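You operate a simulated robot arm through the tools that you are given. There is no shell and no other tool. Be economical: measure what you need, move in short steps, check, and stop when the job is done.

You are at the controls of a simulated two-armed robot. One attempt, no reset.

TASK
Pick up the can labelled "linseed" from the window bench with one hand, pass it to the other hand and put it on the stem end of the long bench. Set down upright: can.

The check looks at the end state, three seconds after you hand in, the way a careful person would. Anything else that was tipped, shoved, dropped, spilled or broken makes it a failure.

THE ROBOT
Two 7-joint arms with two-finger parallel grippers on one trunk, on a base that drives. Base frame: it is fixed to the floor where the robot stands at the start and does not move with it; the origin is under the middle of the robot, x ahead of it, y to its left, z up; the surface under the hand at the start is at about z = 90. Units: cm, degrees, N and s.
The left shoulder is at the start at [-8.2, 11.9, 85.1], the right one opposite. With the tool pointing down near the work surface each hand reaches from about 10 to 56 cm from the robot's upright axis, wherever it stands, measured 20 degrees to its own side. Places, roughly: stem end of the long bench [-370, -190, 50]. Payload 3.43 kg a hand.
The tool frame of a hand sits at the grasp point between the pads (the TCP): z along the fingers, y along the line on which they close. The tips reach 3 cm beyond it. Largest opening 9.4 cm; finger width 2.8, thickness 1; the body of the gripper, 5 by 9.6 cm, starts 5.5 cm behind the TCP.
Orientation is told as [roll, pitch, yaw] about the base's x, y, z axes, in that order, counted from this pose: with the fingers straight down and closing along the base's y, the tool's x points along the base's -x, its y along +y and its z along -z.

THE INTERFACE
- The arms move only by the tool servo_tool. It takes "left_targets", "right_targets" or both (then of equal length, played together; a hand with none holds still); each is a list that holds one entry, the list of rows, each a list of 7 numbers: the shift along the tool's x, y, z in units of 50 mm (1.0 is 50 mm), then the turn, a rotation vector about the tool's x, y, z in units of 5 degrees (1.0 is 5 degrees), then the opening in per cent of the stroke, from 0 (shut) to 100 (fully open). In form: [[[tx, ty, tz, ax, ay, az, grip], ...]]. A call has 1 to 12 rows; each row shifts and turns the commanded pose from where the row before left it, along the tool's axes as they then stand. A call with a number of a shift or a turn outside -1 to 1 is refused whole. A row lasts 0.2 s, in which the tool goes at most 5 cm and 8.6 degrees; a call with a longer step from one row to the next is refused whole, and so is a gripper value outside its range. A pose out of reach is approached as far as the arm can. The call stops where the force on the tool passes 40 N (or 10 N more than at its start, if that is more) or the arm is blocked; 0.2 s more then pass. The fingers move at their own pace (about 15.3 cm/s each) and stop on an object; they squeeze with about 39 N. The grip force told is the motor's: it shows also when the fingers shut on nothing. Time passes only in rows, and 0.2 s behind the last, so rows that do not move let the fingers close. The reply holds the time, the measured pose of the TCP, the force on the tool along the base axes, the opening and the grip force, in the units named above and with some noise, with the torque about the TCP (base axes, N m) and any sound that the robot's microphone picked up.
- Cameras (640 x 400 px; columns grow to the right, rows downward): "scene" is now at [2.92, -0.52, 155.14]; the picture's right is [-0.07, -1.00, 0.00], its down [-0.81, 0.06, -0.58] and it looks along [0.58, -0.04, -0.82] (base axes); focal length 277 px, centre (320, 200). "left" rides on the left gripper at [7.6, -1.4, -10.2] in its tool frame; the picture's right is [0.18, 0.98, 0.00], its down [-0.75, 0.14, -0.64] and it looks along [-0.63, 0.12, 0.77] (tool axes); focal length 243 px, centre (320, 200). "right" rides on the right gripper at [7.6, 1.4, -10.3] in its tool frame; the picture's right is [-0.18, 0.98, 0.00], its down [-0.75, -0.14, -0.64] and it looks along [-0.63, -0.12, 0.77] (tool axes); focal length 243 px, centre (320, 200).
- grab_frame(camera): a new picture of that camera. No time passes.
- move_column(by): slides the trunk up (or, below 0, down) by that many cm; the arms and the scene camera ride with it, the base frame stays. It gives what a move gives, with no picture.
- base_move(legs): drives the robot by 1 to 6 legs, each [ahead, left, turn to the left] in cm, cm and degrees, along the robot's own axes; the way and the turn of a leg run together, so that a leg with both is an arc; at most 150 cm and 180 degrees a leg. The arms and the cameras ride along, it lands a little off, and it stops where it bumps. It gives what a move gives.
- head_to(pan, tilt): turns the head with the scene camera to pan (to the left, within 143 degrees either way) and tilt (down, from -29 to 69), counted from straight ahead of the robot. It gives what a move gives.
- pixel_to_xyz(camera, pixels): for up to 12 pixels [column, row] of the newest picture of that camera ("zoom" is the newest enlarged one), the place [x, y, z] in the base frame of the surface seen there, good to about 0.3 cm. No time passes.
- zoom(camera, box): a new picture of the part [left, top, right, bottom] of that camera's present view, enlarged. No time passes.
- close_job(): hands the job in; it is judged then, once.

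Work in short steps. Measure before you move; look again where a grasp or a placing could have gone wrong, and mend it. You have 80 turns and 78 pictures in all, those below and enlarged ones among them. Open the grippers and draw the arms clear of the work before you hand the job in, unless the task says otherwise; then end with one line.

The tools are called after "Call:" as name(argument=value, ...) on one line, values as JSON. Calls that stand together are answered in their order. servo_tool: Moves the arms, as the interface text tells. Its arguments: {"type":"object","properties":{"left_targets":{"type":"array"},"right_targets":{"type":"array"}},"required":[]} The other tools are called the same way: move_column (by) slides the trunk up or down; base_move (legs) drives the base; head_to (pan, tilt) turns the head that bears the scene camera; grab_frame (camera) takes a picture; pixel_to_xyz (camera, pixels) gives the place of the surface under pixels of a picture; zoom (camera, box) takes an enlarged picture of a part of a camera's view; close_job () hands the job in.

At the start:

```text
t: 0.0
left_position: [27.99, 10.21, 119.45]
left_tool_rot: [0.0, 0.1, 0.0]
left_ft_force: [0.0, 0.6, 0.6]
left_torque: [-0.02, 0.0, 0.0]
left_width: 9.41
left_grip_force: 0.1
right_position: [28.24, -9.13, 114.97]
right_tool_rot: [0.1, 0.0, 0.1]
right_ft_force: [0.7, 0.2, -0.3]
right_torque: [0.0, -0.02, -0.03]
right_width: 9.43
right_grip_force: 0.1
trunk travel left (down, up): [-27.5, 6.0]
robot x, y, heading: [-0.23, -0.13, -0.1]
head pan, tilt: [-3.9, 54.7]
```

scene: 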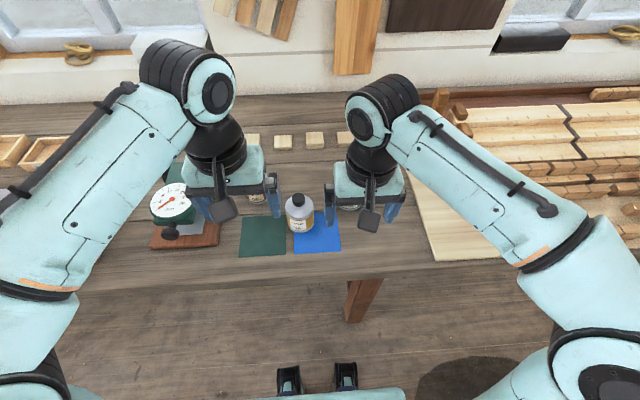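
right: 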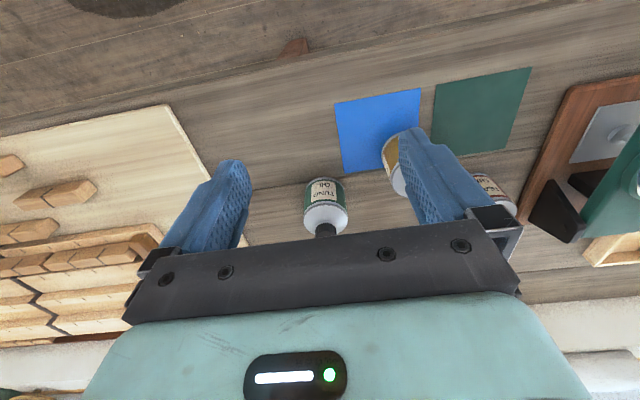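
left: 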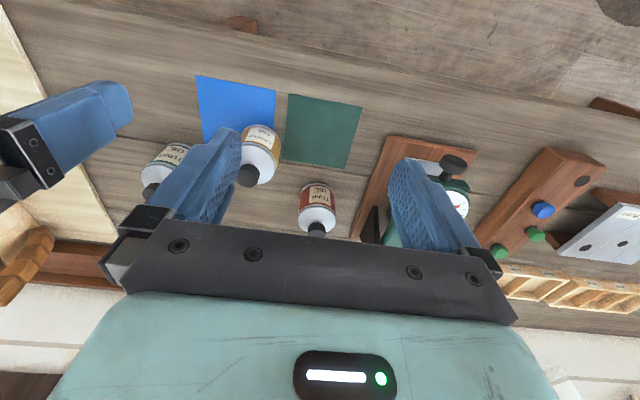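

Three cans are seen on the window bench: green label "TUNG OIL" (right camera 325,205), a yellow label (left camera 260,150) and a red one (left camera 318,205). I enlarge them to read the labels.

Call:
zoom(camera="left", box=[120, 100, 380, 260])

Call:
zoom(camera="scene", box=[220, 130, 420, 255])

Call:
zoom(camera="right", box=[280, 100, 540, 262])

```text
2.46 times, centred on (250, 180) of left
```

zoom: 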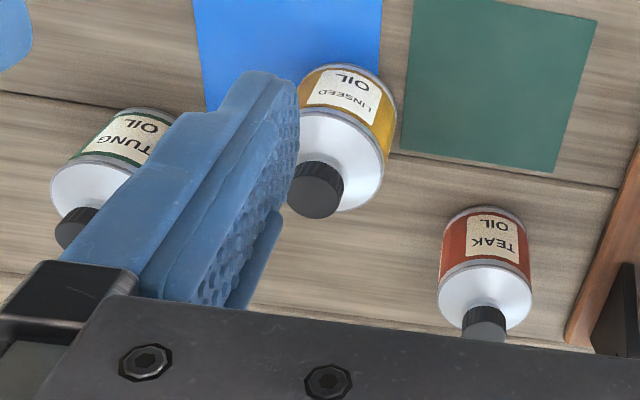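

```text
3.20 times, centred on (320, 192) of scene
```

zoom: 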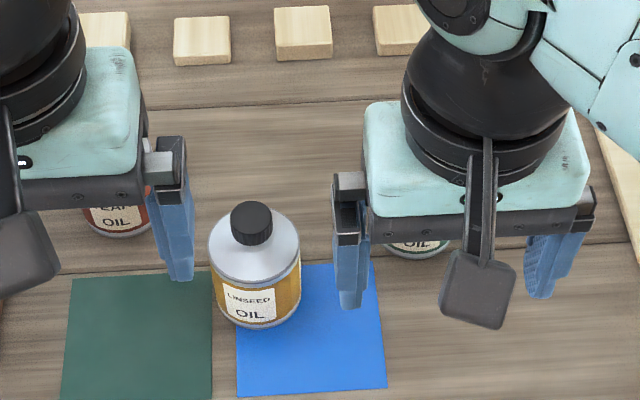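

```text
2.46 times, centred on (410, 181) of right
```

zoom: 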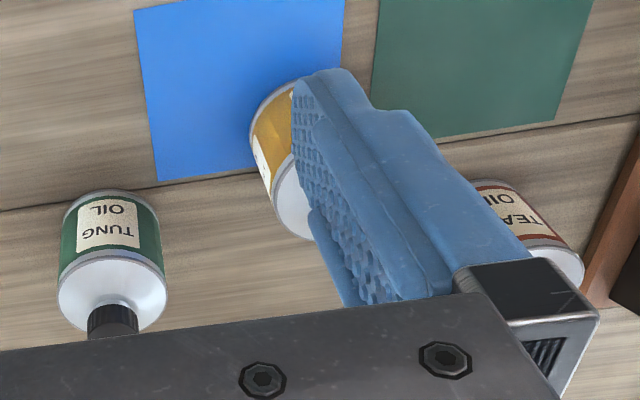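

The yellow can at scene (300,213) is "LINSEED". I measure its cap, shoulder, base and the bench, plus neighbours.

Call:
pixel_to_xyz(camera="scene", pixels=[[298, 196], [298, 203], [299, 211], [287, 212], [312, 212], [300, 222], [302, 231], [303, 238], [270, 240], [320, 245], [257, 198], [349, 207]])

Call:
pixel_to_xyz(camera="left", pixels=[[260, 135], [262, 160], [247, 176], [318, 195], [317, 214], [160, 160], [150, 185], [240, 125], [300, 180], [430, 165], [455, 190], [320, 130]])

```text
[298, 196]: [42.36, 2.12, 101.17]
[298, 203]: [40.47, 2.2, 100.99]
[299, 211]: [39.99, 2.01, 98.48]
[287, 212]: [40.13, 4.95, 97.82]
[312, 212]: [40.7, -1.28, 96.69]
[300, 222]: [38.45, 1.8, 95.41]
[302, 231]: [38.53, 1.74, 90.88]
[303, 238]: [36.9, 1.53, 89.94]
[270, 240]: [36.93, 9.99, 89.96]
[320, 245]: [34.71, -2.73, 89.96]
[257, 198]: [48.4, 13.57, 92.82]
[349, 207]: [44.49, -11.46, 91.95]
```

```text
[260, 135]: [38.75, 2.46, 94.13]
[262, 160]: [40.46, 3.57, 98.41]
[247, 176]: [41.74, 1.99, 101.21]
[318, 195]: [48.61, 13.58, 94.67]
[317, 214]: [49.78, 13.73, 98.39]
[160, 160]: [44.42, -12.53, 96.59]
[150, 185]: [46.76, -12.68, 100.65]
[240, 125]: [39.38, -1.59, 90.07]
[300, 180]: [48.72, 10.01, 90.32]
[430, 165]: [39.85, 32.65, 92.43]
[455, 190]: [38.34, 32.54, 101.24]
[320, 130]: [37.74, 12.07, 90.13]
```

The linseed can's axis is about (41.7, 1.9), body z 90–97.5, cap top 101.2. Plan: the left hand takes the body tilted 40° from the robot's side, then the right hand takes the cap from above. First I turn the left hand in the air (yaw −30, then pitch).

Call:
servo_tool(left_targets=[[[-0.2, 0, 0, 0, 0, 1, 100], [-0.2, 0, 0, 0, 0, 1, 100], [-0.2, 0, 0, 0, 0, 1, 100], [-0.2, 0, 0, 0, 0, 1, 100], [-0.2, 0, 0, 0, 0, 1, 100], [-0.2, 0, 0, 0, 0, 1, 100], [0, 0, 0, 0, -1, 0, 100], [0, 0, 0, 0, -1, 0, 100], [0, 0, 0, 0, -1, 0, 100], [0, 0, 0, 0, -1, 0, 100], [0, 0, 0, 0, -1, 0, 100], [0, 0, 0, 0, -1, 0, 100]]])

```text
t: 2.6
left_position: [33.75, 9.01, 119.53]
left_tool_rot: [0.0, -30.1, -29.9]
left_ft_force: [0.4, -0.1, 0.2]
left_torque: [0.0, 0.07, -0.02]
left_width: 9.43
left_grip_force: 0.0
right_position: [28.27, -9.13, 115.03]
right_tool_rot: [0.0, 0.0, -0.1]
right_ft_force: [-0.4, 0.7, 0.2]
right_torque: [0.0, -0.01, 0.02]
right_width: 9.42
right_grip_force: 0.1
trunk travel left (down, up): [-27.5, 6.0]
robot x, y, heading: [-0.1, -0.05, -0.0]
head pan, tilt: [-3.9, 54.7]
```

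The hand is turned as wanted so far. I finish the pitch to −50 and go down to the pre-grasp point, 10 cm back of the can.

Call:
servo_tool(left_targets=[[[0, 0, 0, 0, -1, 0, 100], [0, 0, 0, 0, -1, 0, 100], [0, 0, 0, 0, -1, 0, 100], [0, 0, 0, 0, -1, 0, 100], [0.43, -0.071, 0.452, 0, 0, 0, 100], [0.43, -0.071, 0.452, 0, 0, 0, 100], [0.43, -0.071, 0.452, 0, 0, 0, 100], [0.43, -0.071, 0.452, 0, 0, 0, 100], [0.43, -0.071, 0.452, 0, 0, 0, 100], [0.43, -0.071, 0.452, 0, 0, 0, 100]]])

Call:
grab_frame(camera="left")

Call:
grab_frame(camera="scene")

```text
t: 4.8
left_position: [34.31, 5.58, 100.96]
left_tool_rot: [0.0, -50.0, -30.2]
left_ft_force: [0.9, 5.5, -3.2]
left_torque: [-0.32, -0.04, -0.26]
left_width: 9.42
left_grip_force: 0.0
right_position: [28.25, -9.32, 114.98]
right_tool_rot: [0.1, -0.1, 0.0]
right_ft_force: [-0.1, -0.5, 0.5]
right_torque: [0.06, -0.03, 0.0]
right_width: 9.41
right_grip_force: 0.1
trunk travel left (down, up): [-27.5, 6.0]
robot x, y, heading: [0.13, -0.24, 0.1]
head pan, tilt: [-3.9, 54.7]
```

```text
71 pictures are left
```

left: 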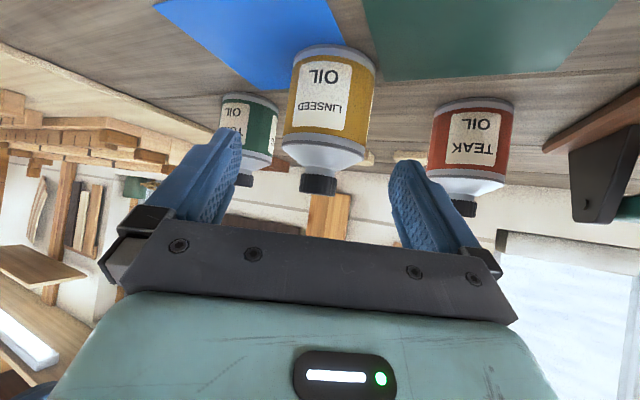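

```text
70 pictures are left
```

scene: 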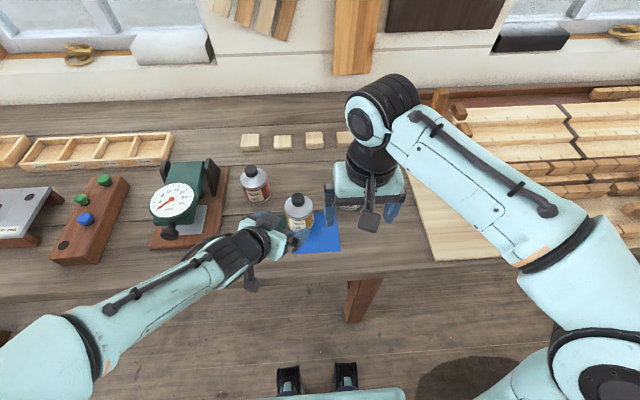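

The can sits between the fingers in the left view (330,110), but a 5 N side force shows. I hold still a moment to see whether it was only motion.

Call:
servo_tool(left_targets=[[[0, 0, 0, 0, 0, 0, 100], [0, 0, 0, 0, 0, 0, 100]]])

Call:
zoom(camera="scene", box=[200, 150, 360, 300])

Call:
pixel_to_xyz(camera="left", pixels=[[318, 178], [318, 188], [325, 150], [288, 95], [372, 95], [330, 70], [332, 48]])

```text
t: 5.4
left_position: [34.46, 5.96, 100.99]
left_tool_rot: [0.0, -50.0, -30.0]
left_ft_force: [-0.3, 0.0, 1.1]
left_torque: [0.01, -0.01, 0.0]
left_width: 9.4
left_grip_force: 0.1
right_position: [28.31, -9.08, 115.05]
right_tool_rot: [0.0, 0.0, 0.0]
right_ft_force: [-0.2, -0.7, 0.7]
right_torque: [0.06, -0.04, -0.01]
right_width: 9.4
right_grip_force: 0.0
trunk travel left (down, up): [-27.5, 6.0]
robot x, y, heading: [0.35, -0.17, -0.2]
head pan, tilt: [-3.9, 54.7]
```

```text
2.67 times, centred on (280, 225) of scene
```

zoom: 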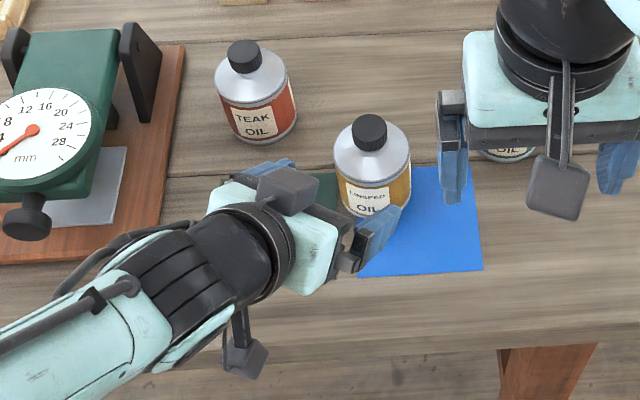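

```text
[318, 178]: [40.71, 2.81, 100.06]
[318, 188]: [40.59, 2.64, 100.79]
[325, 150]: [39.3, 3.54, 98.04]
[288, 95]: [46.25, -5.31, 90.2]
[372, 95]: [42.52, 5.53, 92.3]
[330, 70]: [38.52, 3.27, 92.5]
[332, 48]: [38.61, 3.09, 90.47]
```

The force was only motion and the alignment across the fingers is within 0.1 cm. I advance 10 cm along the fingers, still open.

Call:
servo_tool(left_targets=[[[0, 0, 0.3, 0, 0, 0, 100], [0, 0, 0.3, 0, 0, 0, 100], [0, 0, 0.3, 0, 0, 0, 100], [0, 0, 0.3, 0, 0, 0, 100], [0, 0, 0.3, 0, 0, 0, 100], [0, 0, 0.25, 0, 0, 0, 100], [0, 0, 0.25, 0, 0, 0, 100], [0, 0, 0, 0, 0, 0, 100]]])

Call:
grab_frame(camera="left")

Call:
zoom(camera="scene", box=[200, 150, 360, 300])

```text
t: 7.2
left_position: [41.06, 2.2, 94.49]
left_tool_rot: [0.0, -50.0, -30.0]
left_ft_force: [-0.2, 0.2, 0.3]
left_torque: [-0.02, 0.0, -0.01]
left_width: 9.38
left_grip_force: 0.1
right_position: [28.27, -9.2, 114.98]
right_tool_rot: [0.0, 0.1, -0.1]
right_ft_force: [-0.2, 0.2, -0.1]
right_torque: [-0.01, -0.01, -0.01]
right_width: 9.41
right_grip_force: 0.0
trunk travel left (down, up): [-27.5, 6.0]
robot x, y, heading: [0.16, -0.01, -0.0]
head pan, tilt: [-3.9, 54.7]
```

```text
68 pictures are left
```

left: 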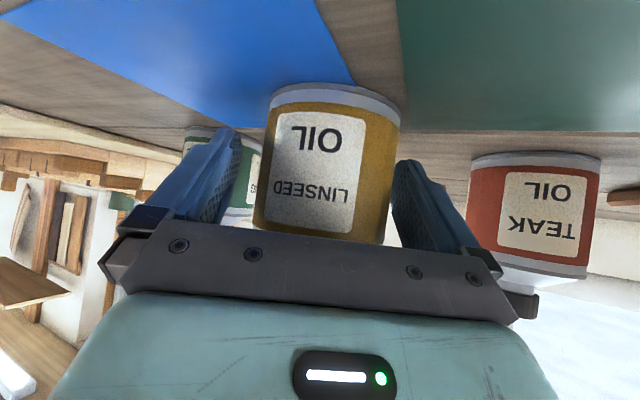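

```text
2.67 times, centred on (280, 225) of scene
```

zoom: 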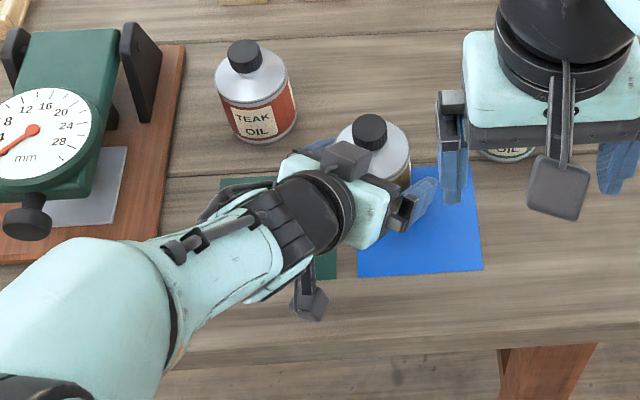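

The can stands between the fingers, no contact. I close the left gripper.

Call:
servo_tool(left_targets=[[[0, 0, 0, 0, 0, 0, 60], [0, 0, 0, 0, 0, 0, 40], [0, 0, 0, 0, 0, 0, 0], [0, 0, 0, 0, 0, 0, 0], [0, 0, 0, 0, 0, 0, 0]]])

```text
t: 8.4
left_position: [41.15, 2.15, 94.36]
left_tool_rot: [0.0, -50.0, -30.0]
left_ft_force: [0.8, 2.0, 2.0]
left_torque: [0.11, -0.08, -0.01]
left_width: 7.45
left_grip_force: 38.7
right_position: [28.26, -9.25, 115.01]
right_tool_rot: [0.0, 0.0, 0.0]
right_ft_force: [0.0, 0.0, -0.1]
right_torque: [0.0, 0.03, -0.02]
right_width: 9.39
right_grip_force: 0.0
trunk travel left (down, up): [-27.5, 6.0]
robot x, y, heading: [0.44, -0.1, -0.1]
head pan, tilt: [-3.9, 54.7]
```

Gripped at 7.45 cm width. I lift straight up 10 cm and look.

Call:
servo_tool(left_targets=[[[-0.077, 0, -0.064, 0, 0, 0, 0], [-0.153, 0, -0.129, 0, 0, 0, 0], [-0.23, 0, -0.193, 0, 0, 0, 0], [-0.23, 0, -0.193, 0, 0, 0, 0], [-0.23, 0, -0.193, 0, 0, 0, 0], [-0.23, 0, -0.193, 0, 0, 0, 0], [-0.23, 0, -0.193, 0, 0, 0, 0], [-0.153, 0, -0.129, 0, 0, 0, 0], [0, 0, 0, 0, 0, 0, 0]]])

Call:
grab_frame(camera="scene")

Call:
grab_frame(camera="left")

```text
t: 10.4
left_position: [41.09, 2.12, 104.61]
left_tool_rot: [0.0, -50.0, -30.0]
left_ft_force: [-0.3, 0.4, -2.6]
left_torque: [0.02, 0.04, -0.03]
left_width: 7.43
left_grip_force: 38.5
right_position: [28.36, -9.17, 115.06]
right_tool_rot: [0.0, 0.0, -0.1]
right_ft_force: [0.0, 0.3, 0.9]
right_torque: [-0.03, -0.02, 0.01]
right_width: 9.4
right_grip_force: 0.1
trunk travel left (down, up): [-27.5, 6.0]
robot x, y, heading: [0.17, -0.15, 0.1]
head pan, tilt: [-3.9, 54.7]
```

```text
66 pictures are left
```

scene: 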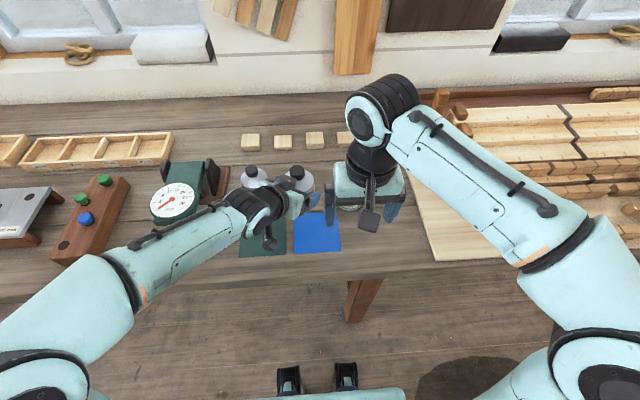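

```text
65 pictures are left
```

left: 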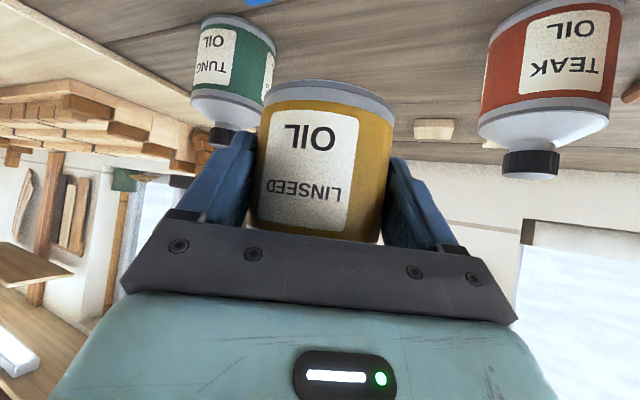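

The can is held and upright (left view 330,165), weight about 3 N. I zoom on the cap (scene 297,170) to measure it for the right hand.

Call:
zoom(camera="scene", box=[250, 150, 346, 210])

Call:
pixel_to_xyz(camera="scene", pixels=[[297, 167], [297, 170], [297, 175], [293, 170], [301, 170], [297, 182], [308, 182], [286, 183]])

```text
6.67 times, centred on (298, 180) of scene
```

zoom: 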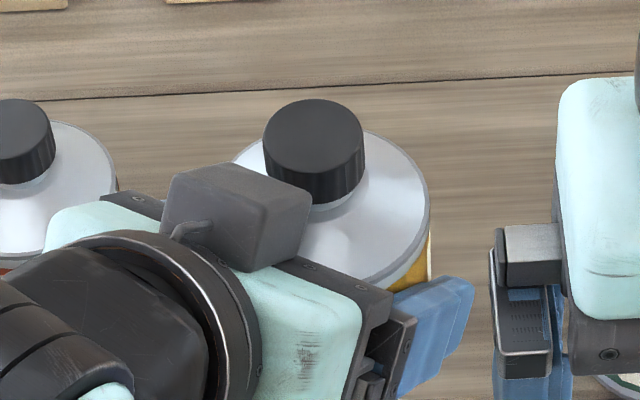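

```text
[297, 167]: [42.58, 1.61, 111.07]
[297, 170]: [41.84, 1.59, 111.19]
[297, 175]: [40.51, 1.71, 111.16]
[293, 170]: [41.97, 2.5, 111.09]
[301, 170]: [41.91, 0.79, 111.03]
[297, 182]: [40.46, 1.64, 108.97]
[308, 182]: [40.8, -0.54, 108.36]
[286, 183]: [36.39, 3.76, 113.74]
```

The cap centre is about (41.7, 1.6), top z 111.1. A grey block on the left gripper stands close to the cap; I measure it.

Call:
pixel_to_xyz(camera="zoom", pixels=[[314, 138], [305, 190], [290, 200], [250, 262], [235, 168], [180, 175], [245, 200], [270, 225], [325, 280], [370, 300], [430, 300], [322, 205]])

```text
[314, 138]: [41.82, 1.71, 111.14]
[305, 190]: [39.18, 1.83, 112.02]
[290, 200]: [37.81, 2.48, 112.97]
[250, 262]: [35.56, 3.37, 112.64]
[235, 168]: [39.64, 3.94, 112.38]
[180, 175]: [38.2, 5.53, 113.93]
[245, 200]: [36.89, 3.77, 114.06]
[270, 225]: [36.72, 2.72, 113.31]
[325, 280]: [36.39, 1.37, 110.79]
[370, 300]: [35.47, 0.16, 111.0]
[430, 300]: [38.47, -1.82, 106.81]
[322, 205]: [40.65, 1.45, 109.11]
```

The block face is ~2.3 cm from the cap axis toward the left hand, top z 114, so the right fingers should close along the same direction as the left's (yaw −30) with the palm staying above 117. I raise the right hand 9 cm, yaw it −30, and bring it over the cap.

Call:
servo_tool(right_targets=[[[0, 0, -0.3, 0, 0, 1, 60], [0, 0, -0.3, 0, 0, 1, 60], [0, 0, -0.3, 0, 0, 1, 60], [0, 0, -0.3, 0, 0, 1, 60], [0, 0, -0.3, 0, 0, 1, 60], [0, 0, -0.3, 0, 0, 1, 60]]])

```text
t: 11.8
left_position: [41.14, 2.16, 104.51]
left_tool_rot: [0.0, -50.0, -30.0]
left_ft_force: [0.2, 0.9, -4.2]
left_torque: [0.0, 0.02, 0.02]
left_width: 7.43
left_grip_force: 38.9
right_position: [28.34, -9.11, 123.97]
right_tool_rot: [-0.1, 0.0, -30.2]
right_ft_force: [-0.1, -0.6, 0.3]
right_torque: [-0.01, -0.01, -0.02]
right_width: 5.64
right_grip_force: 0.0
trunk travel left (down, up): [-27.5, 6.0]
robot x, y, heading: [0.1, 0.11, 0.2]
head pan, tilt: [-3.9, 54.7]
```

Right hand is up at z 124, yaw −30. Now I carry it level to over the cap (41.8, 1.65).

Call:
servo_tool(right_targets=[[[-0.18, 0.459, 0, 0, 0, 0, 60], [-0.18, 0.459, 0, 0, 0, 0, 60], [-0.18, 0.459, 0, 0, 0, 0, 60], [-0.18, 0.459, 0, 0, 0, 0, 60], [-0.18, 0.459, 0, 0, 0, 0, 60], [-0.18, 0.459, 0, 0, 0, 0, 60], [-0.18, 0.459, 0, 0, 0, 0, 60], [0, 0, 0, 0, 0, 0, 60]]])

Call:
grab_frame(camera="scene")

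Call:
grab_frame(camera="right")

```text
t: 13.6
left_position: [41.22, 2.1, 104.48]
left_tool_rot: [0.0, -50.0, -30.0]
left_ft_force: [-0.2, 0.2, -3.3]
left_torque: [-0.01, 0.03, 0.01]
left_width: 7.47
left_grip_force: 39.2
right_position: [32.23, -6.23, 123.99]
right_tool_rot: [0.1, -0.1, -30.0]
right_ft_force: [0.2, 0.4, -0.8]
right_torque: [0.01, 0.01, -0.01]
right_width: 5.67
right_grip_force: 0.0
right hand out of reach, approached as far as the arm can: row 3, 4, 5, 6, 7
trunk travel left (down, up): [-27.5, 6.0]
robot x, y, heading: [0.17, 0.12, 0.3]
head pan, tilt: [-3.9, 54.7]
```

```text
63 pictures are left
```

scene: 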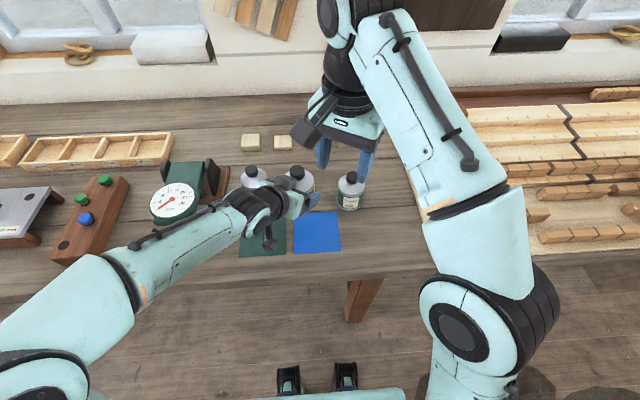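

```text
62 pictures are left
```

right: 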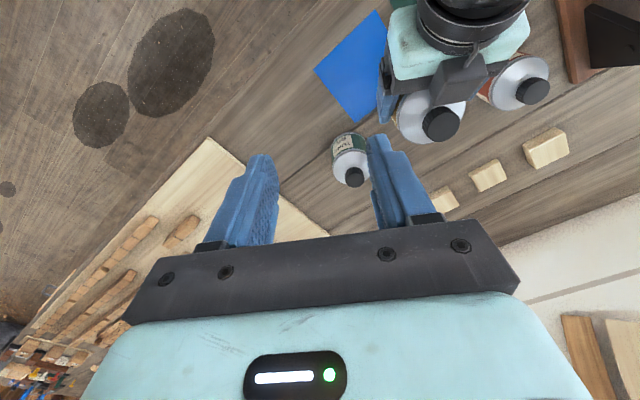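

The right arm runs out of reach this high and far. I'll back off from the bench so the pass can be done lower and nearer; first I look behind with the head.

Call:
head_to(pan=140, tilt=25)

Call:
grab_frame(camera="scene")

Call:
head_to(pan=-140, tilt=25)

Call:
grab_frame(camera="scene")

```text
t: 15.9
left_position: [41.25, 2.18, 104.49]
left_tool_rot: [0.0, -50.0, -30.0]
left_ft_force: [0.0, -0.7, -4.2]
left_torque: [0.02, 0.07, -0.03]
left_width: 7.46
left_grip_force: 38.9
right_position: [32.22, -6.16, 124.02]
right_tool_rot: [0.2, 0.0, -30.0]
right_ft_force: [-0.7, 0.9, -0.5]
right_torque: [0.0, -0.02, -0.05]
right_width: 5.64
right_grip_force: 0.0
trunk travel left (down, up): [-27.5, 6.0]
robot x, y, heading: [0.02, 0.09, 0.0]
head pan, tilt: [140.0, 25.0]
```

```text
61 pictures are left
```

scene: 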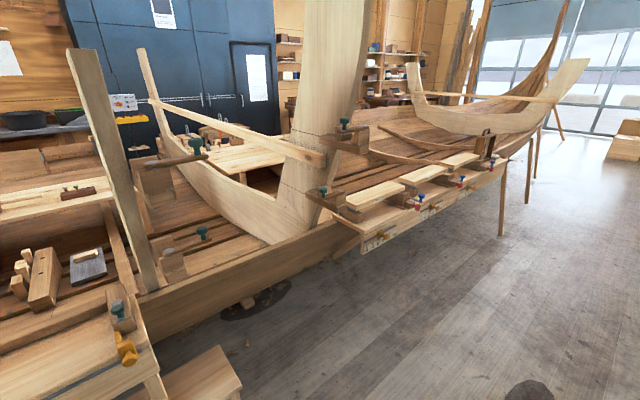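

```text
t: 19.7
left_position: [41.22, 2.12, 104.63]
left_tool_rot: [0.0, -50.0, -30.0]
left_ft_force: [0.1, -0.8, -3.1]
left_torque: [0.02, -0.01, -0.02]
left_width: 7.44
left_grip_force: 39.5
right_position: [32.18, -6.17, 124.1]
right_tool_rot: [0.1, -0.1, -30.0]
right_ft_force: [-0.1, -0.4, 0.3]
right_torque: [-0.05, 0.04, 0.02]
right_width: 5.65
right_grip_force: 0.1
trunk travel left (down, up): [-27.5, 6.0]
robot x, y, heading: [-0.02, -0.2, -0.1]
head pan, tilt: [-140.0, 25.0]
```

```text
60 pictures are left
```

scene: 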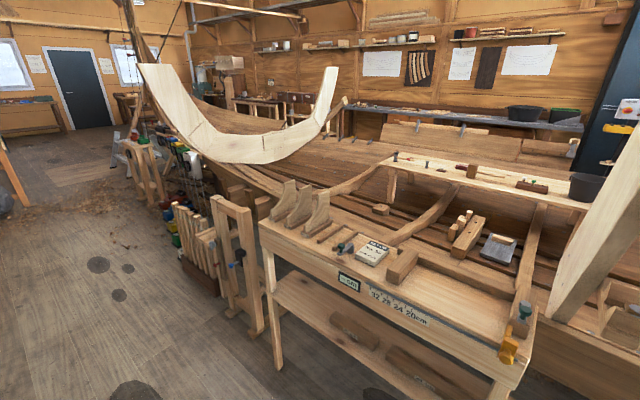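

The robot stands between the window bench and a boat with a bench along it. I zoom on the label (348,282) and measure some places on this bench and the floor behind.

Call:
zoom(camera="scene", box=[250, 180, 530, 355])

Call:
pixel_to_xyz(camera="scene", pixels=[[262, 228], [350, 270], [440, 310], [512, 360], [400, 265], [440, 280], [275, 365], [480, 180], [150, 380], [100, 300], [80, 200], [160, 200]])

```text
2.29 times, centred on (390, 268) of scene
```

zoom: 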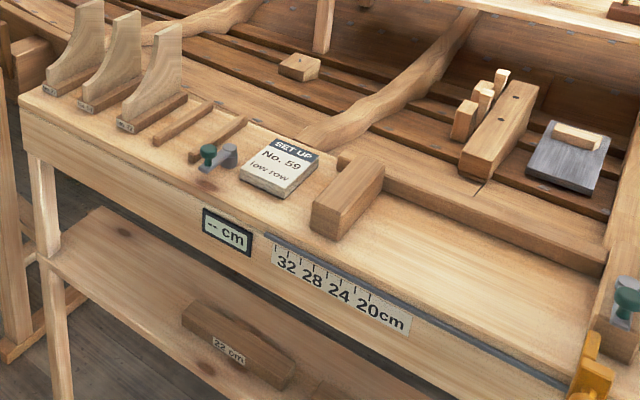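

```text
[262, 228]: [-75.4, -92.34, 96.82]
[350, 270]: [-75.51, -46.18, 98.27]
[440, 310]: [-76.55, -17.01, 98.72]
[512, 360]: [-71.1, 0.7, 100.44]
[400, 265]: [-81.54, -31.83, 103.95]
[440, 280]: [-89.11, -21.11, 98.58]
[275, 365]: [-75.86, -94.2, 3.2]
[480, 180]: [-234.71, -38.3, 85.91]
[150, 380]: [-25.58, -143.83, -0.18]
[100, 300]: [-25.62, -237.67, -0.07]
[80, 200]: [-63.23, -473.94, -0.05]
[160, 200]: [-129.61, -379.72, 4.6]
```

Behind there is about 75 cm to the next bench, so I back off 30 cm to have free air under the hands.

Call:
base_move(legs=[[-30, 0, 0]])

Call:
head_to(pan=0, tilt=50)

Call:
grab_frame(camera="scene")

```text
t: 21.8
left_position: [11.34, 2.21, 104.58]
left_tool_rot: [0.0, -50.0, -30.0]
left_ft_force: [0.0, -0.1, -3.0]
left_torque: [0.01, 0.03, 0.01]
left_width: 7.46
left_grip_force: 38.9
right_position: [2.24, -6.14, 124.03]
right_tool_rot: [0.1, -0.1, -30.1]
right_ft_force: [0.2, 0.4, 0.0]
right_torque: [-0.01, -0.04, 0.05]
right_width: 5.63
right_grip_force: 0.0
trunk travel left (down, up): [-27.5, 6.0]
robot x, y, heading: [-29.94, -0.01, -0.3]
head pan, tilt: [-140.0, 25.0]
```

```text
t: 24.0
left_position: [11.32, 2.03, 104.52]
left_tool_rot: [-0.1, -50.0, -29.9]
left_ft_force: [0.1, -0.1, -3.3]
left_torque: [-0.04, 0.01, 0.01]
left_width: 7.46
left_grip_force: 39.4
right_position: [2.31, -6.3, 124.02]
right_tool_rot: [0.1, -0.1, -30.0]
right_ft_force: [-0.3, 0.5, -0.3]
right_torque: [-0.04, 0.0, 0.01]
right_width: 5.65
right_grip_force: 0.0
trunk travel left (down, up): [-27.5, 6.0]
robot x, y, heading: [-29.58, -0.24, -0.2]
head pan, tilt: [0.0, 50.0]
```

```text
58 pictures are left
```

scene: 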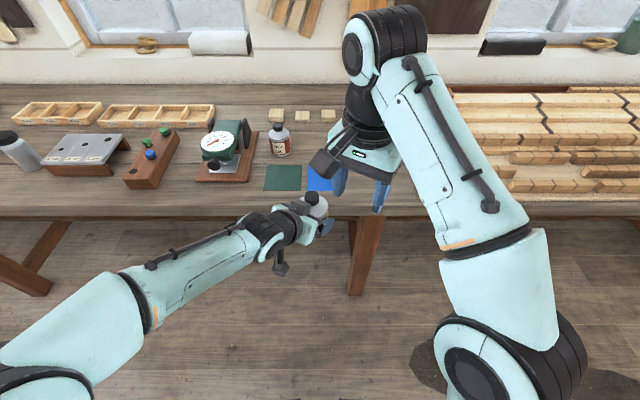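

The neighbours stand untouched. I lower the left hand 14 cm and draw it 6 cm nearer.

Call:
servo_tool(left_targets=[[[0.281, -0.06, 0.1, 0, 0, 0, 0], [0.281, -0.06, 0.1, 0, 0, 0, 0], [0.281, -0.06, 0.1, 0, 0, 0, 0], [0.281, -0.06, 0.1, 0, 0, 0, 0], [0.281, -0.06, 0.1, 0, 0, 0, 0], [0.281, -0.06, 0.1, 0, 0, 0, 0], [0.281, -0.06, 0.1, 0, 0, 0, 0], [0.281, -0.06, 0.1, 0, 0, 0, 0], [0.281, -0.06, 0.1, 0, 0, 0, 0], [0.281, -0.06, 0.1, 0, 0, 0, 0], [0, 0, 0, 0, 0, 0, 0]]])

Call:
grab_frame(camera="scene")

Call:
zoom(camera="scene", box=[250, 180, 410, 280])

```text
t: 26.4
left_position: [5.32, 2.15, 90.56]
left_tool_rot: [0.0, -50.0, -30.1]
left_ft_force: [0.3, 0.8, -3.4]
left_torque: [0.04, 0.02, 0.03]
left_width: 7.42
left_grip_force: 39.1
right_position: [2.44, -6.13, 123.96]
right_tool_rot: [0.1, -0.2, -30.1]
right_ft_force: [-0.1, -0.3, 0.5]
right_torque: [-0.05, 0.01, 0.01]
right_width: 5.65
right_grip_force: 0.2
trunk travel left (down, up): [-27.5, 6.0]
robot x, y, heading: [-29.87, -0.04, -0.1]
head pan, tilt: [0.0, 50.0]
```

```text
57 pictures are left
```

scene: 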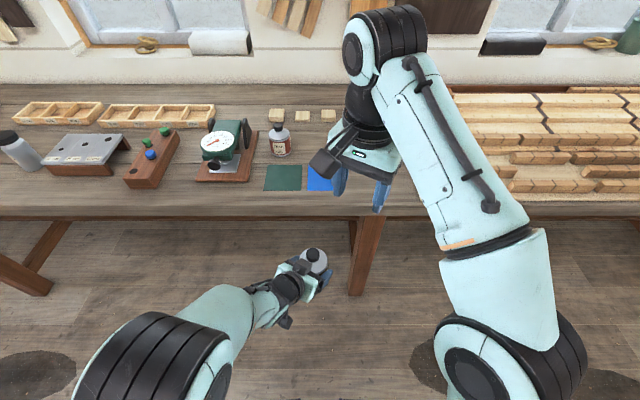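

```text
4.00 times, centred on (330, 230) of scene
```

zoom: 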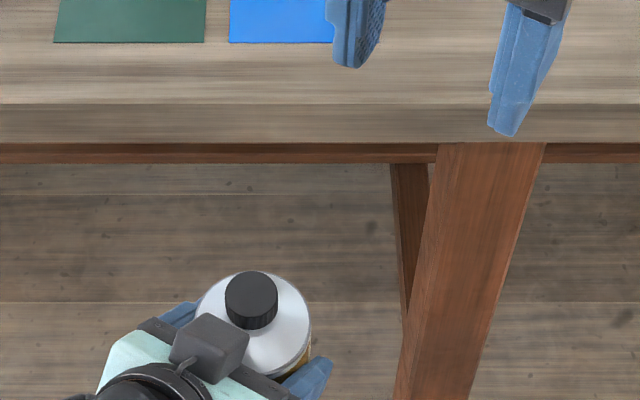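

Can is now at about scene (313,256) with clear air around. I measure the cap again in the enlarged view (251,293).

Call:
pixel_to_xyz(camera="zoom", pixels=[[251, 293], [232, 293], [271, 293], [251, 275], [251, 312], [270, 340], [205, 330], [240, 335], [300, 140], [300, 105]])

```text
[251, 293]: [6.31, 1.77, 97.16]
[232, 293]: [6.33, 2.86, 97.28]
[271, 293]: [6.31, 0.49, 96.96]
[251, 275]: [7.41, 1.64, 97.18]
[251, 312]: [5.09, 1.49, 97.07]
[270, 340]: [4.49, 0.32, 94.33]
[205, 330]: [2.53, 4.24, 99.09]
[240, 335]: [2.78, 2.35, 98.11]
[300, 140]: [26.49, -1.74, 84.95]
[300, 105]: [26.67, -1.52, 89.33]
```

Cap axis ≈ (6.2, 1.65), top 97.1. I lower the right hand a little first to see where its commanded pose stands after the out-of-reach rows.

Call:
servo_tool(right_targets=[[[0, 0, 0.2, 0, 0, 0, 60], [0, 0, 0.2, 0, 0, 0, 60], [0, 0, 0.2, 0, 0, 0, 60], [0, 0, 0.2, 0, 0, 0, 60], [0, 0, 0, 0, 0, 0, 60]]])

```text
t: 27.6
left_position: [5.37, 2.12, 90.5]
left_tool_rot: [-0.1, -50.0, -30.0]
left_ft_force: [-0.5, -0.7, -3.4]
left_torque: [0.01, 0.04, 0.02]
left_width: 7.44
left_grip_force: 38.7
right_position: [2.4, -6.19, 119.92]
right_tool_rot: [0.1, -0.2, -30.1]
right_ft_force: [-0.4, 0.1, -1.2]
right_torque: [-0.03, -0.04, 0.0]
right_width: 5.63
right_grip_force: 0.1
trunk travel left (down, up): [-27.5, 6.0]
robot x, y, heading: [-29.95, 0.22, -0.1]
head pan, tilt: [0.0, 50.0]
```

Its commanded pose is at its true place. Now I bring it over the cap at z 107.

Call:
servo_tool(right_targets=[[[0.018, 0.248, 0.371, 0, 0, 0, 60], [0.018, 0.248, 0.371, 0, 0, 0, 60], [0.018, 0.248, 0.371, 0, 0, 0, 60], [0.018, 0.248, 0.371, 0, 0, 0, 60], [0.018, 0.248, 0.371, 0, 0, 0, 60], [0.018, 0.248, 0.371, 0, 0, 0, 60], [0.018, 0.248, 0.371, 0, 0, 0, 60], [0, 0, 0, 0, 0, 0, 60]]])

Call:
grab_frame(camera="right")

Call:
grab_frame(camera="scene")

```text
t: 29.4
left_position: [5.26, 1.9, 90.5]
left_tool_rot: [0.0, -49.9, -30.1]
left_ft_force: [-0.1, -0.5, -4.2]
left_torque: [0.05, 0.04, -0.02]
left_width: 7.43
left_grip_force: 39.1
right_position: [6.13, 1.65, 106.87]
right_tool_rot: [0.1, -0.1, -30.2]
right_ft_force: [-0.4, -0.4, -0.6]
right_torque: [0.01, -0.01, -0.01]
right_width: 5.62
right_grip_force: 0.1
trunk travel left (down, up): [-27.5, 6.0]
robot x, y, heading: [-29.78, -0.38, 0.0]
head pan, tilt: [0.0, 50.0]
```

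```text
55 pictures are left
```

right: 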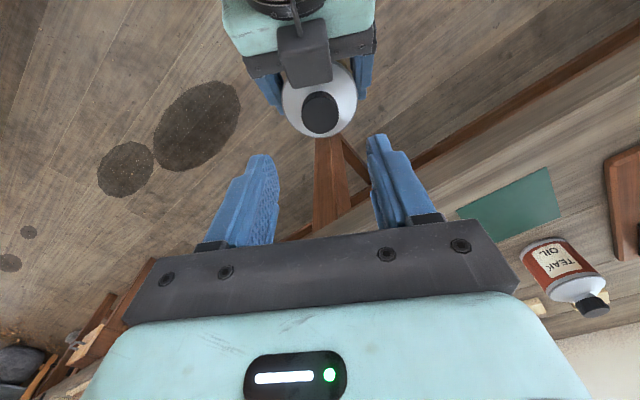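

```text
54 pictures are left
```

scene: 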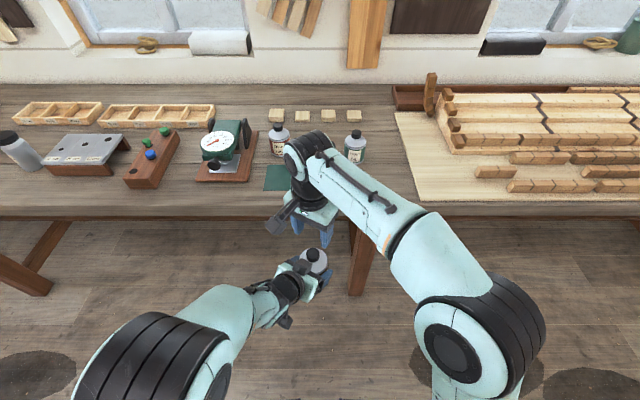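

The cap is seen in the right view at (320,113). I check its place from this camera before going down.

Call:
pixel_to_xyz(camera="right", pixels=[[320, 112], [306, 112], [334, 112], [320, 97], [320, 126], [305, 75], [305, 50]])

```text
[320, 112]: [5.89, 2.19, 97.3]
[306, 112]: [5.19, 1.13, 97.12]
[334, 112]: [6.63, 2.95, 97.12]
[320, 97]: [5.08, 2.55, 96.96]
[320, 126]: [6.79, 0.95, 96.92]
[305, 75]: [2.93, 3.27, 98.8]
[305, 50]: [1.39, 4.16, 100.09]
```

Both cameras agree within 0.3 cm on the cap (≈6.1, 1.8). I lower the right hand 8.5 cm.

Call:
servo_tool(right_targets=[[[0, 0.015, 0.25, 0, 0, 0, 60], [0, 0.015, 0.25, 0, 0, 0, 60], [0, 0, 0.25, 0, 0, 0, 60], [0, 0, 0.25, 0, 0, 0, 60], [0, 0, 0.25, 0, 0, 0, 60], [0, 0, 0.25, 0, 0, 0, 60], [0, 0, 0.2, 0, 0, 0, 60], [0, 0, 0, 0, 0, 0, 60]]])

Call:
grab_frame(camera="right")

Call:
zoom(camera="scene", box=[240, 180, 400, 280])

```text
t: 31.2
left_position: [5.42, 2.04, 90.52]
left_tool_rot: [0.1, -50.1, -30.0]
left_ft_force: [-0.1, -0.8, -3.3]
left_torque: [-0.03, 0.07, 0.0]
left_width: 7.4
left_grip_force: 38.9
right_position: [6.33, 1.77, 98.44]
right_tool_rot: [0.1, -0.1, -30.1]
right_ft_force: [1.0, 0.1, -0.6]
right_torque: [0.01, 0.0, -0.01]
right_width: 5.62
right_grip_force: 0.1
trunk travel left (down, up): [-27.5, 6.0]
robot x, y, heading: [-29.94, 0.15, -0.0]
head pan, tilt: [0.0, 50.0]
```

```text
53 pictures are left
```

right: 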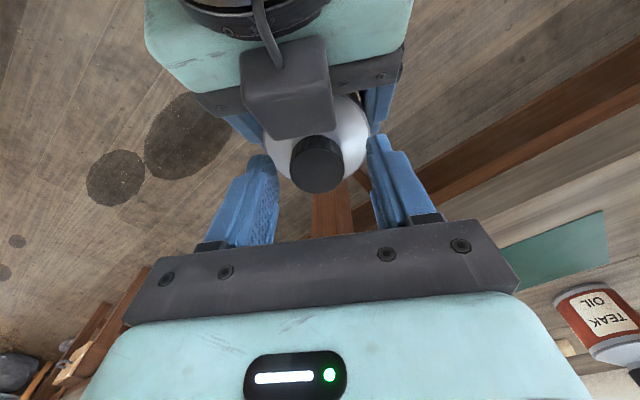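

```text
4.00 times, centred on (320, 230) of scene
```

zoom: 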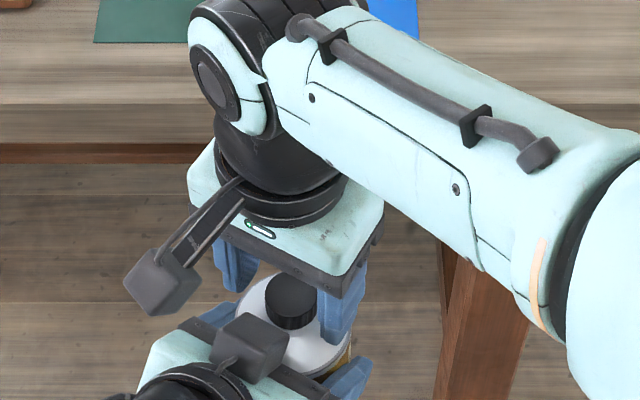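

In the right view the cap (318,150) looks nearer the left hand than the grasp point should be (about row 174). I measure it again here.

Call:
pixel_to_xyz(camera="right", pixels=[[318, 150], [295, 155], [342, 155], [318, 138], [318, 163], [318, 185], [265, 165], [378, 150], [310, 130], [320, 115]])

Call:
zoom(camera="right", box=[220, 80, 420, 230])

```text
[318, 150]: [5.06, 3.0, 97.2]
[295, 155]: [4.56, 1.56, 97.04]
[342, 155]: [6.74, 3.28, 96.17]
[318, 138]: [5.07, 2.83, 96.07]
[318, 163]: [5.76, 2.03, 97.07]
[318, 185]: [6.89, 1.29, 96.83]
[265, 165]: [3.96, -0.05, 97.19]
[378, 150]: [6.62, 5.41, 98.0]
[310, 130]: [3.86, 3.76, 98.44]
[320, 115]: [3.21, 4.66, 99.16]
```

```text
2.67 times, centred on (320, 155) of right
```

zoom: 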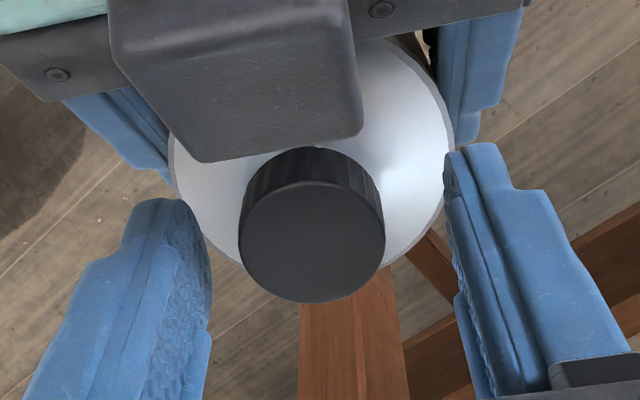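

The cap's top face centre is actually at (317,170), matching the grasp point (axis ≈ 6.15, 1.75). I close the right gripper on the cap.

Call:
servo_tool(right_targets=[[[0, 0, 0, 0, 0, 0, 45], [0, 0, 0, 0, 0, 0, 38], [0, 0, 0, 0, 0, 0, 30], [0, 0, 0, 0, 0, 0, 0], [0, 0, 0, 0, 0, 0, 0], [0, 0, 0, 0, 0, 0, 0]]])

Call:
zoom(camera="right", box=[220, 80, 420, 230])

```text
t: 32.6
left_position: [5.33, 2.17, 90.53]
left_tool_rot: [0.0, -50.0, -29.9]
left_ft_force: [6.4, 8.3, -3.6]
left_torque: [-0.38, 0.35, 0.12]
left_width: 7.46
left_grip_force: 39.4
right_position: [6.29, 1.73, 98.55]
right_tool_rot: [0.0, -0.2, -30.1]
right_ft_force: [-6.4, -8.9, 0.3]
right_torque: [-0.25, 0.21, -0.03]
right_width: 3.08
right_grip_force: 39.2
trunk travel left (down, up): [-27.5, 6.0]
robot x, y, heading: [-29.61, -0.21, -0.3]
head pan, tilt: [0.0, 50.0]
```

```text
2.67 times, centred on (320, 155) of right
```

zoom: 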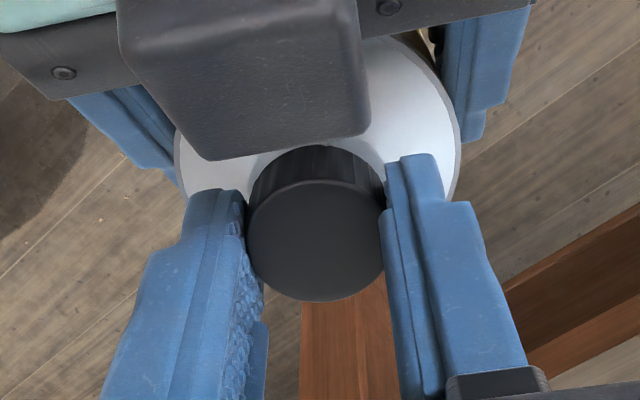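

Cap held (3.08 cm, 39 N), with a 10 N side preload along the closing line. I relieve it by a 1.5 mm shift of the right hand.

Call:
servo_tool(right_targets=[[[0, -0.03, 0, 0, 0, 0, 0], [0, 0, 0, 0, 0, 0, 0]]])

```text
t: 33.2
left_position: [5.43, 2.05, 90.54]
left_tool_rot: [0.0, -49.9, -30.0]
left_ft_force: [5.1, 7.0, -4.1]
left_torque: [-0.34, 0.3, 0.11]
left_width: 7.39
left_grip_force: 39.1
right_position: [6.19, 1.64, 98.53]
right_tool_rot: [0.0, -0.2, -30.1]
right_ft_force: [-4.6, -7.0, -0.4]
right_torque: [-0.21, 0.18, -0.02]
right_width: 3.06
right_grip_force: 39.2
trunk travel left (down, up): [-27.5, 6.0]
robot x, y, heading: [-29.82, -0.02, -0.4]
head pan, tilt: [0.0, 50.0]
```

That eased it a little; I shift another 5 mm the same way.

Call:
servo_tool(right_targets=[[[0, -0.05, 0, 0, 0, 0, 0], [0, -0.05, 0, 0, 0, 0, 0], [0, 0, 0, 0, 0, 0, 0]]])

```text
t: 34.0
left_position: [5.14, 1.82, 90.5]
left_tool_rot: [0.0, -50.0, -30.6]
left_ft_force: [-14.9, -10.4, 0.3]
left_torque: [0.66, -0.89, -0.13]
left_width: 7.43
left_grip_force: 39.0
right_position: [6.13, 1.38, 98.62]
right_tool_rot: [0.5, -0.2, -30.0]
right_ft_force: [14.6, 10.7, -4.6]
right_torque: [0.15, -0.31, -0.01]
right_width: 3.09
right_grip_force: 39.0
trunk travel left (down, up): [-27.5, 6.0]
robot x, y, heading: [-29.73, 0.2, -0.1]
head pan, tilt: [0.0, 50.0]
```

Overshot; I go back 3.3 mm.

Call:
servo_tool(right_targets=[[[-0.02, 0.033, 0, 0, 0, 0, 0], [0, 0.03, 0, 0, 0, 0, 0], [0, 0, 0, 0, 0, 0, 0]]])

```text
t: 34.8
left_position: [5.43, 2.0, 90.61]
left_tool_rot: [0.0, -50.0, -30.2]
left_ft_force: [-8.6, -14.8, -2.2]
left_torque: [0.81, -0.44, -0.15]
left_width: 7.45
left_grip_force: 38.9
right_position: [6.16, 1.61, 98.63]
right_tool_rot: [0.1, -0.2, -30.0]
right_ft_force: [9.3, 13.0, -1.2]
right_torque: [0.29, -0.28, -0.03]
right_width: 3.09
right_grip_force: 39.2
trunk travel left (down, up): [-27.5, 6.0]
robot x, y, heading: [-29.63, 0.01, 0.1]
head pan, tilt: [0.0, 50.0]
```

Still about 16 N along the closing line; another 2 mm back and a pause.

Call:
servo_tool(right_targets=[[[0, 0.03, 0, 0, 0, 0, 0], [0, 0, 0, 0, 0, 0, 0], [0, 0, 0, 0, 0, 0, 0]]])

```text
t: 35.6
left_position: [5.39, 1.98, 90.36]
left_tool_rot: [-0.1, -50.0, -30.0]
left_ft_force: [-2.2, -13.2, -3.5]
left_torque: [0.74, 0.03, -0.11]
left_width: 7.44
left_grip_force: 39.1
right_position: [6.25, 1.63, 98.62]
right_tool_rot: [0.1, 0.0, -30.0]
right_ft_force: [1.7, 12.7, -0.2]
right_torque: [0.32, -0.07, 0.0]
right_width: 3.04
right_grip_force: 38.9
trunk travel left (down, up): [-27.5, 6.0]
robot x, y, heading: [-30.21, 0.05, -0.2]
head pan, tilt: [0.0, 50.0]
```

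Close to balanced. One more 1.5 mm, then I open the left fingers gently while the right holds.

Call:
servo_tool(left_targets=[[[0, 0, 0, 0, 0, 0, 0], [0, 0, 0, 0, 0, 0, 0], [0, 0, 0, 0, 0, 0, 82], [0, 0, 0, 0, 0, 0, 86], [0, 0, 0, 0, 0, 0, 90], [0, 0, 0, 0, 0, 0, 95], [0, 0, 0, 0, 0, 0, 100], [0, 0, 0, 0, 0, 0, 100]]], right_targets=[[[0, 0.03, 0, 0, 0, 0, 0], [0, 0, 0, 0, 0, 0, 0], [0, 0, 0, 0, 0, 0, 0], [0, 0, 0, 0, 0, 0, 0], [0, 0, 0, 0, 0, 0, 0], [0, 0, 0, 0, 0, 0, 0], [0, 0, 0, 0, 0, 0, 0], [0, 0, 0, 0, 0, 0, 0]]])

Call:
grab_frame(camera="left")

Call:
grab_frame(camera="right")

```text
t: 37.4
left_position: [5.34, 2.11, 90.57]
left_tool_rot: [0.1, -50.1, -30.1]
left_ft_force: [0.3, 0.5, 0.2]
left_torque: [-0.03, 0.02, -0.01]
left_width: 9.35
left_grip_force: 0.0
right_position: [6.39, 1.77, 98.58]
right_tool_rot: [0.0, -0.2, -30.1]
right_ft_force: [0.2, -0.1, -4.2]
right_torque: [0.02, -0.02, 0.01]
right_width: 3.1
right_grip_force: 38.5
trunk travel left (down, up): [-27.5, 6.0]
robot x, y, heading: [-29.77, -0.22, -0.1]
head pan, tilt: [0.0, 50.0]
```

```text
49 pictures are left
```

left: 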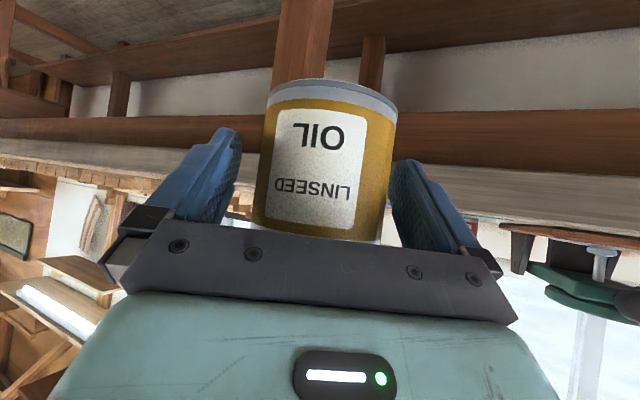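

```text
48 pictures are left
```

right: 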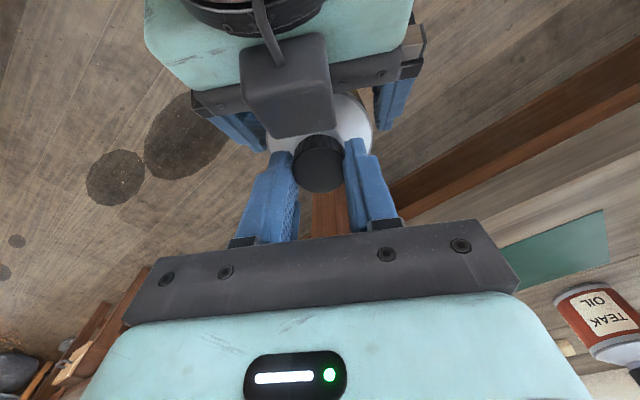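

The right hand now carries the can (4.2 N down), left fingers clear. I draw the left hand back level, 10 cm away from the can.

Call:
servo_tool(left_targets=[[[0.16, 0, -0.19, 0, 0, 0, 100], [0.16, 0, -0.19, 0, 0, 0, 100], [0.16, 0, -0.19, 0, 0, 0, 100], [0.16, 0, -0.19, 0, 0, 0, 100], [0.16, 0, -0.19, 0, 0, 0, 100], [0.16, 0, -0.19, 0, 0, 0, 100], [0.16, 0, -0.19, 0, 0, 0, 100], [0.16, 0, -0.19, 0, 0, 0, 100]]])

Call:
grab_frame(camera="scene")

Call:
grab_frame(camera="left")

```text
t: 39.2
left_position: [1.76, 5.89, 91.38]
left_tool_rot: [-0.1, -49.9, -30.0]
left_ft_force: [-0.1, 1.2, -0.4]
left_torque: [-0.03, -0.01, 0.0]
left_width: 9.41
left_grip_force: 0.0
left hand out of reach, approached as far as the arm can: row 4, 5, 6, 7, 8
right_position: [6.45, 1.67, 98.47]
right_tool_rot: [0.1, -0.1, -30.1]
right_ft_force: [0.9, 0.2, -3.7]
right_torque: [0.02, 0.01, 0.02]
right_width: 3.07
right_grip_force: 38.8
trunk travel left (down, up): [-27.5, 6.0]
robot x, y, heading: [-29.95, -0.07, -0.2]
head pan, tilt: [0.0, 50.0]
```

```text
47 pictures are left
```

scene: 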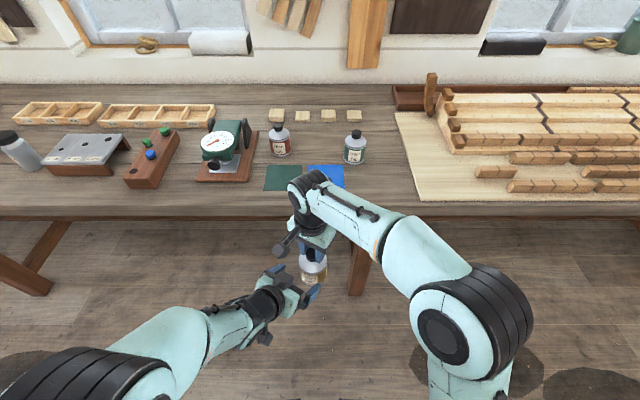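

```text
46 pictures are left
```

left: 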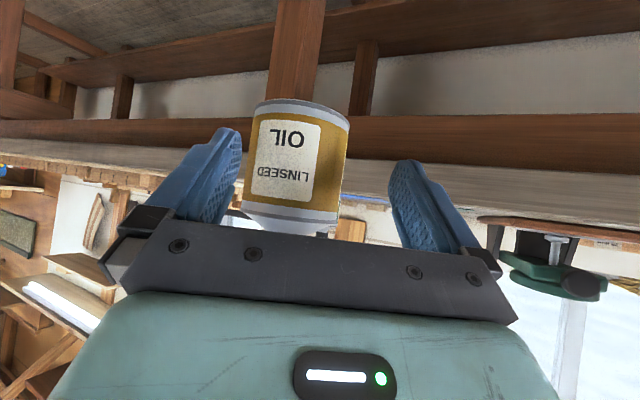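

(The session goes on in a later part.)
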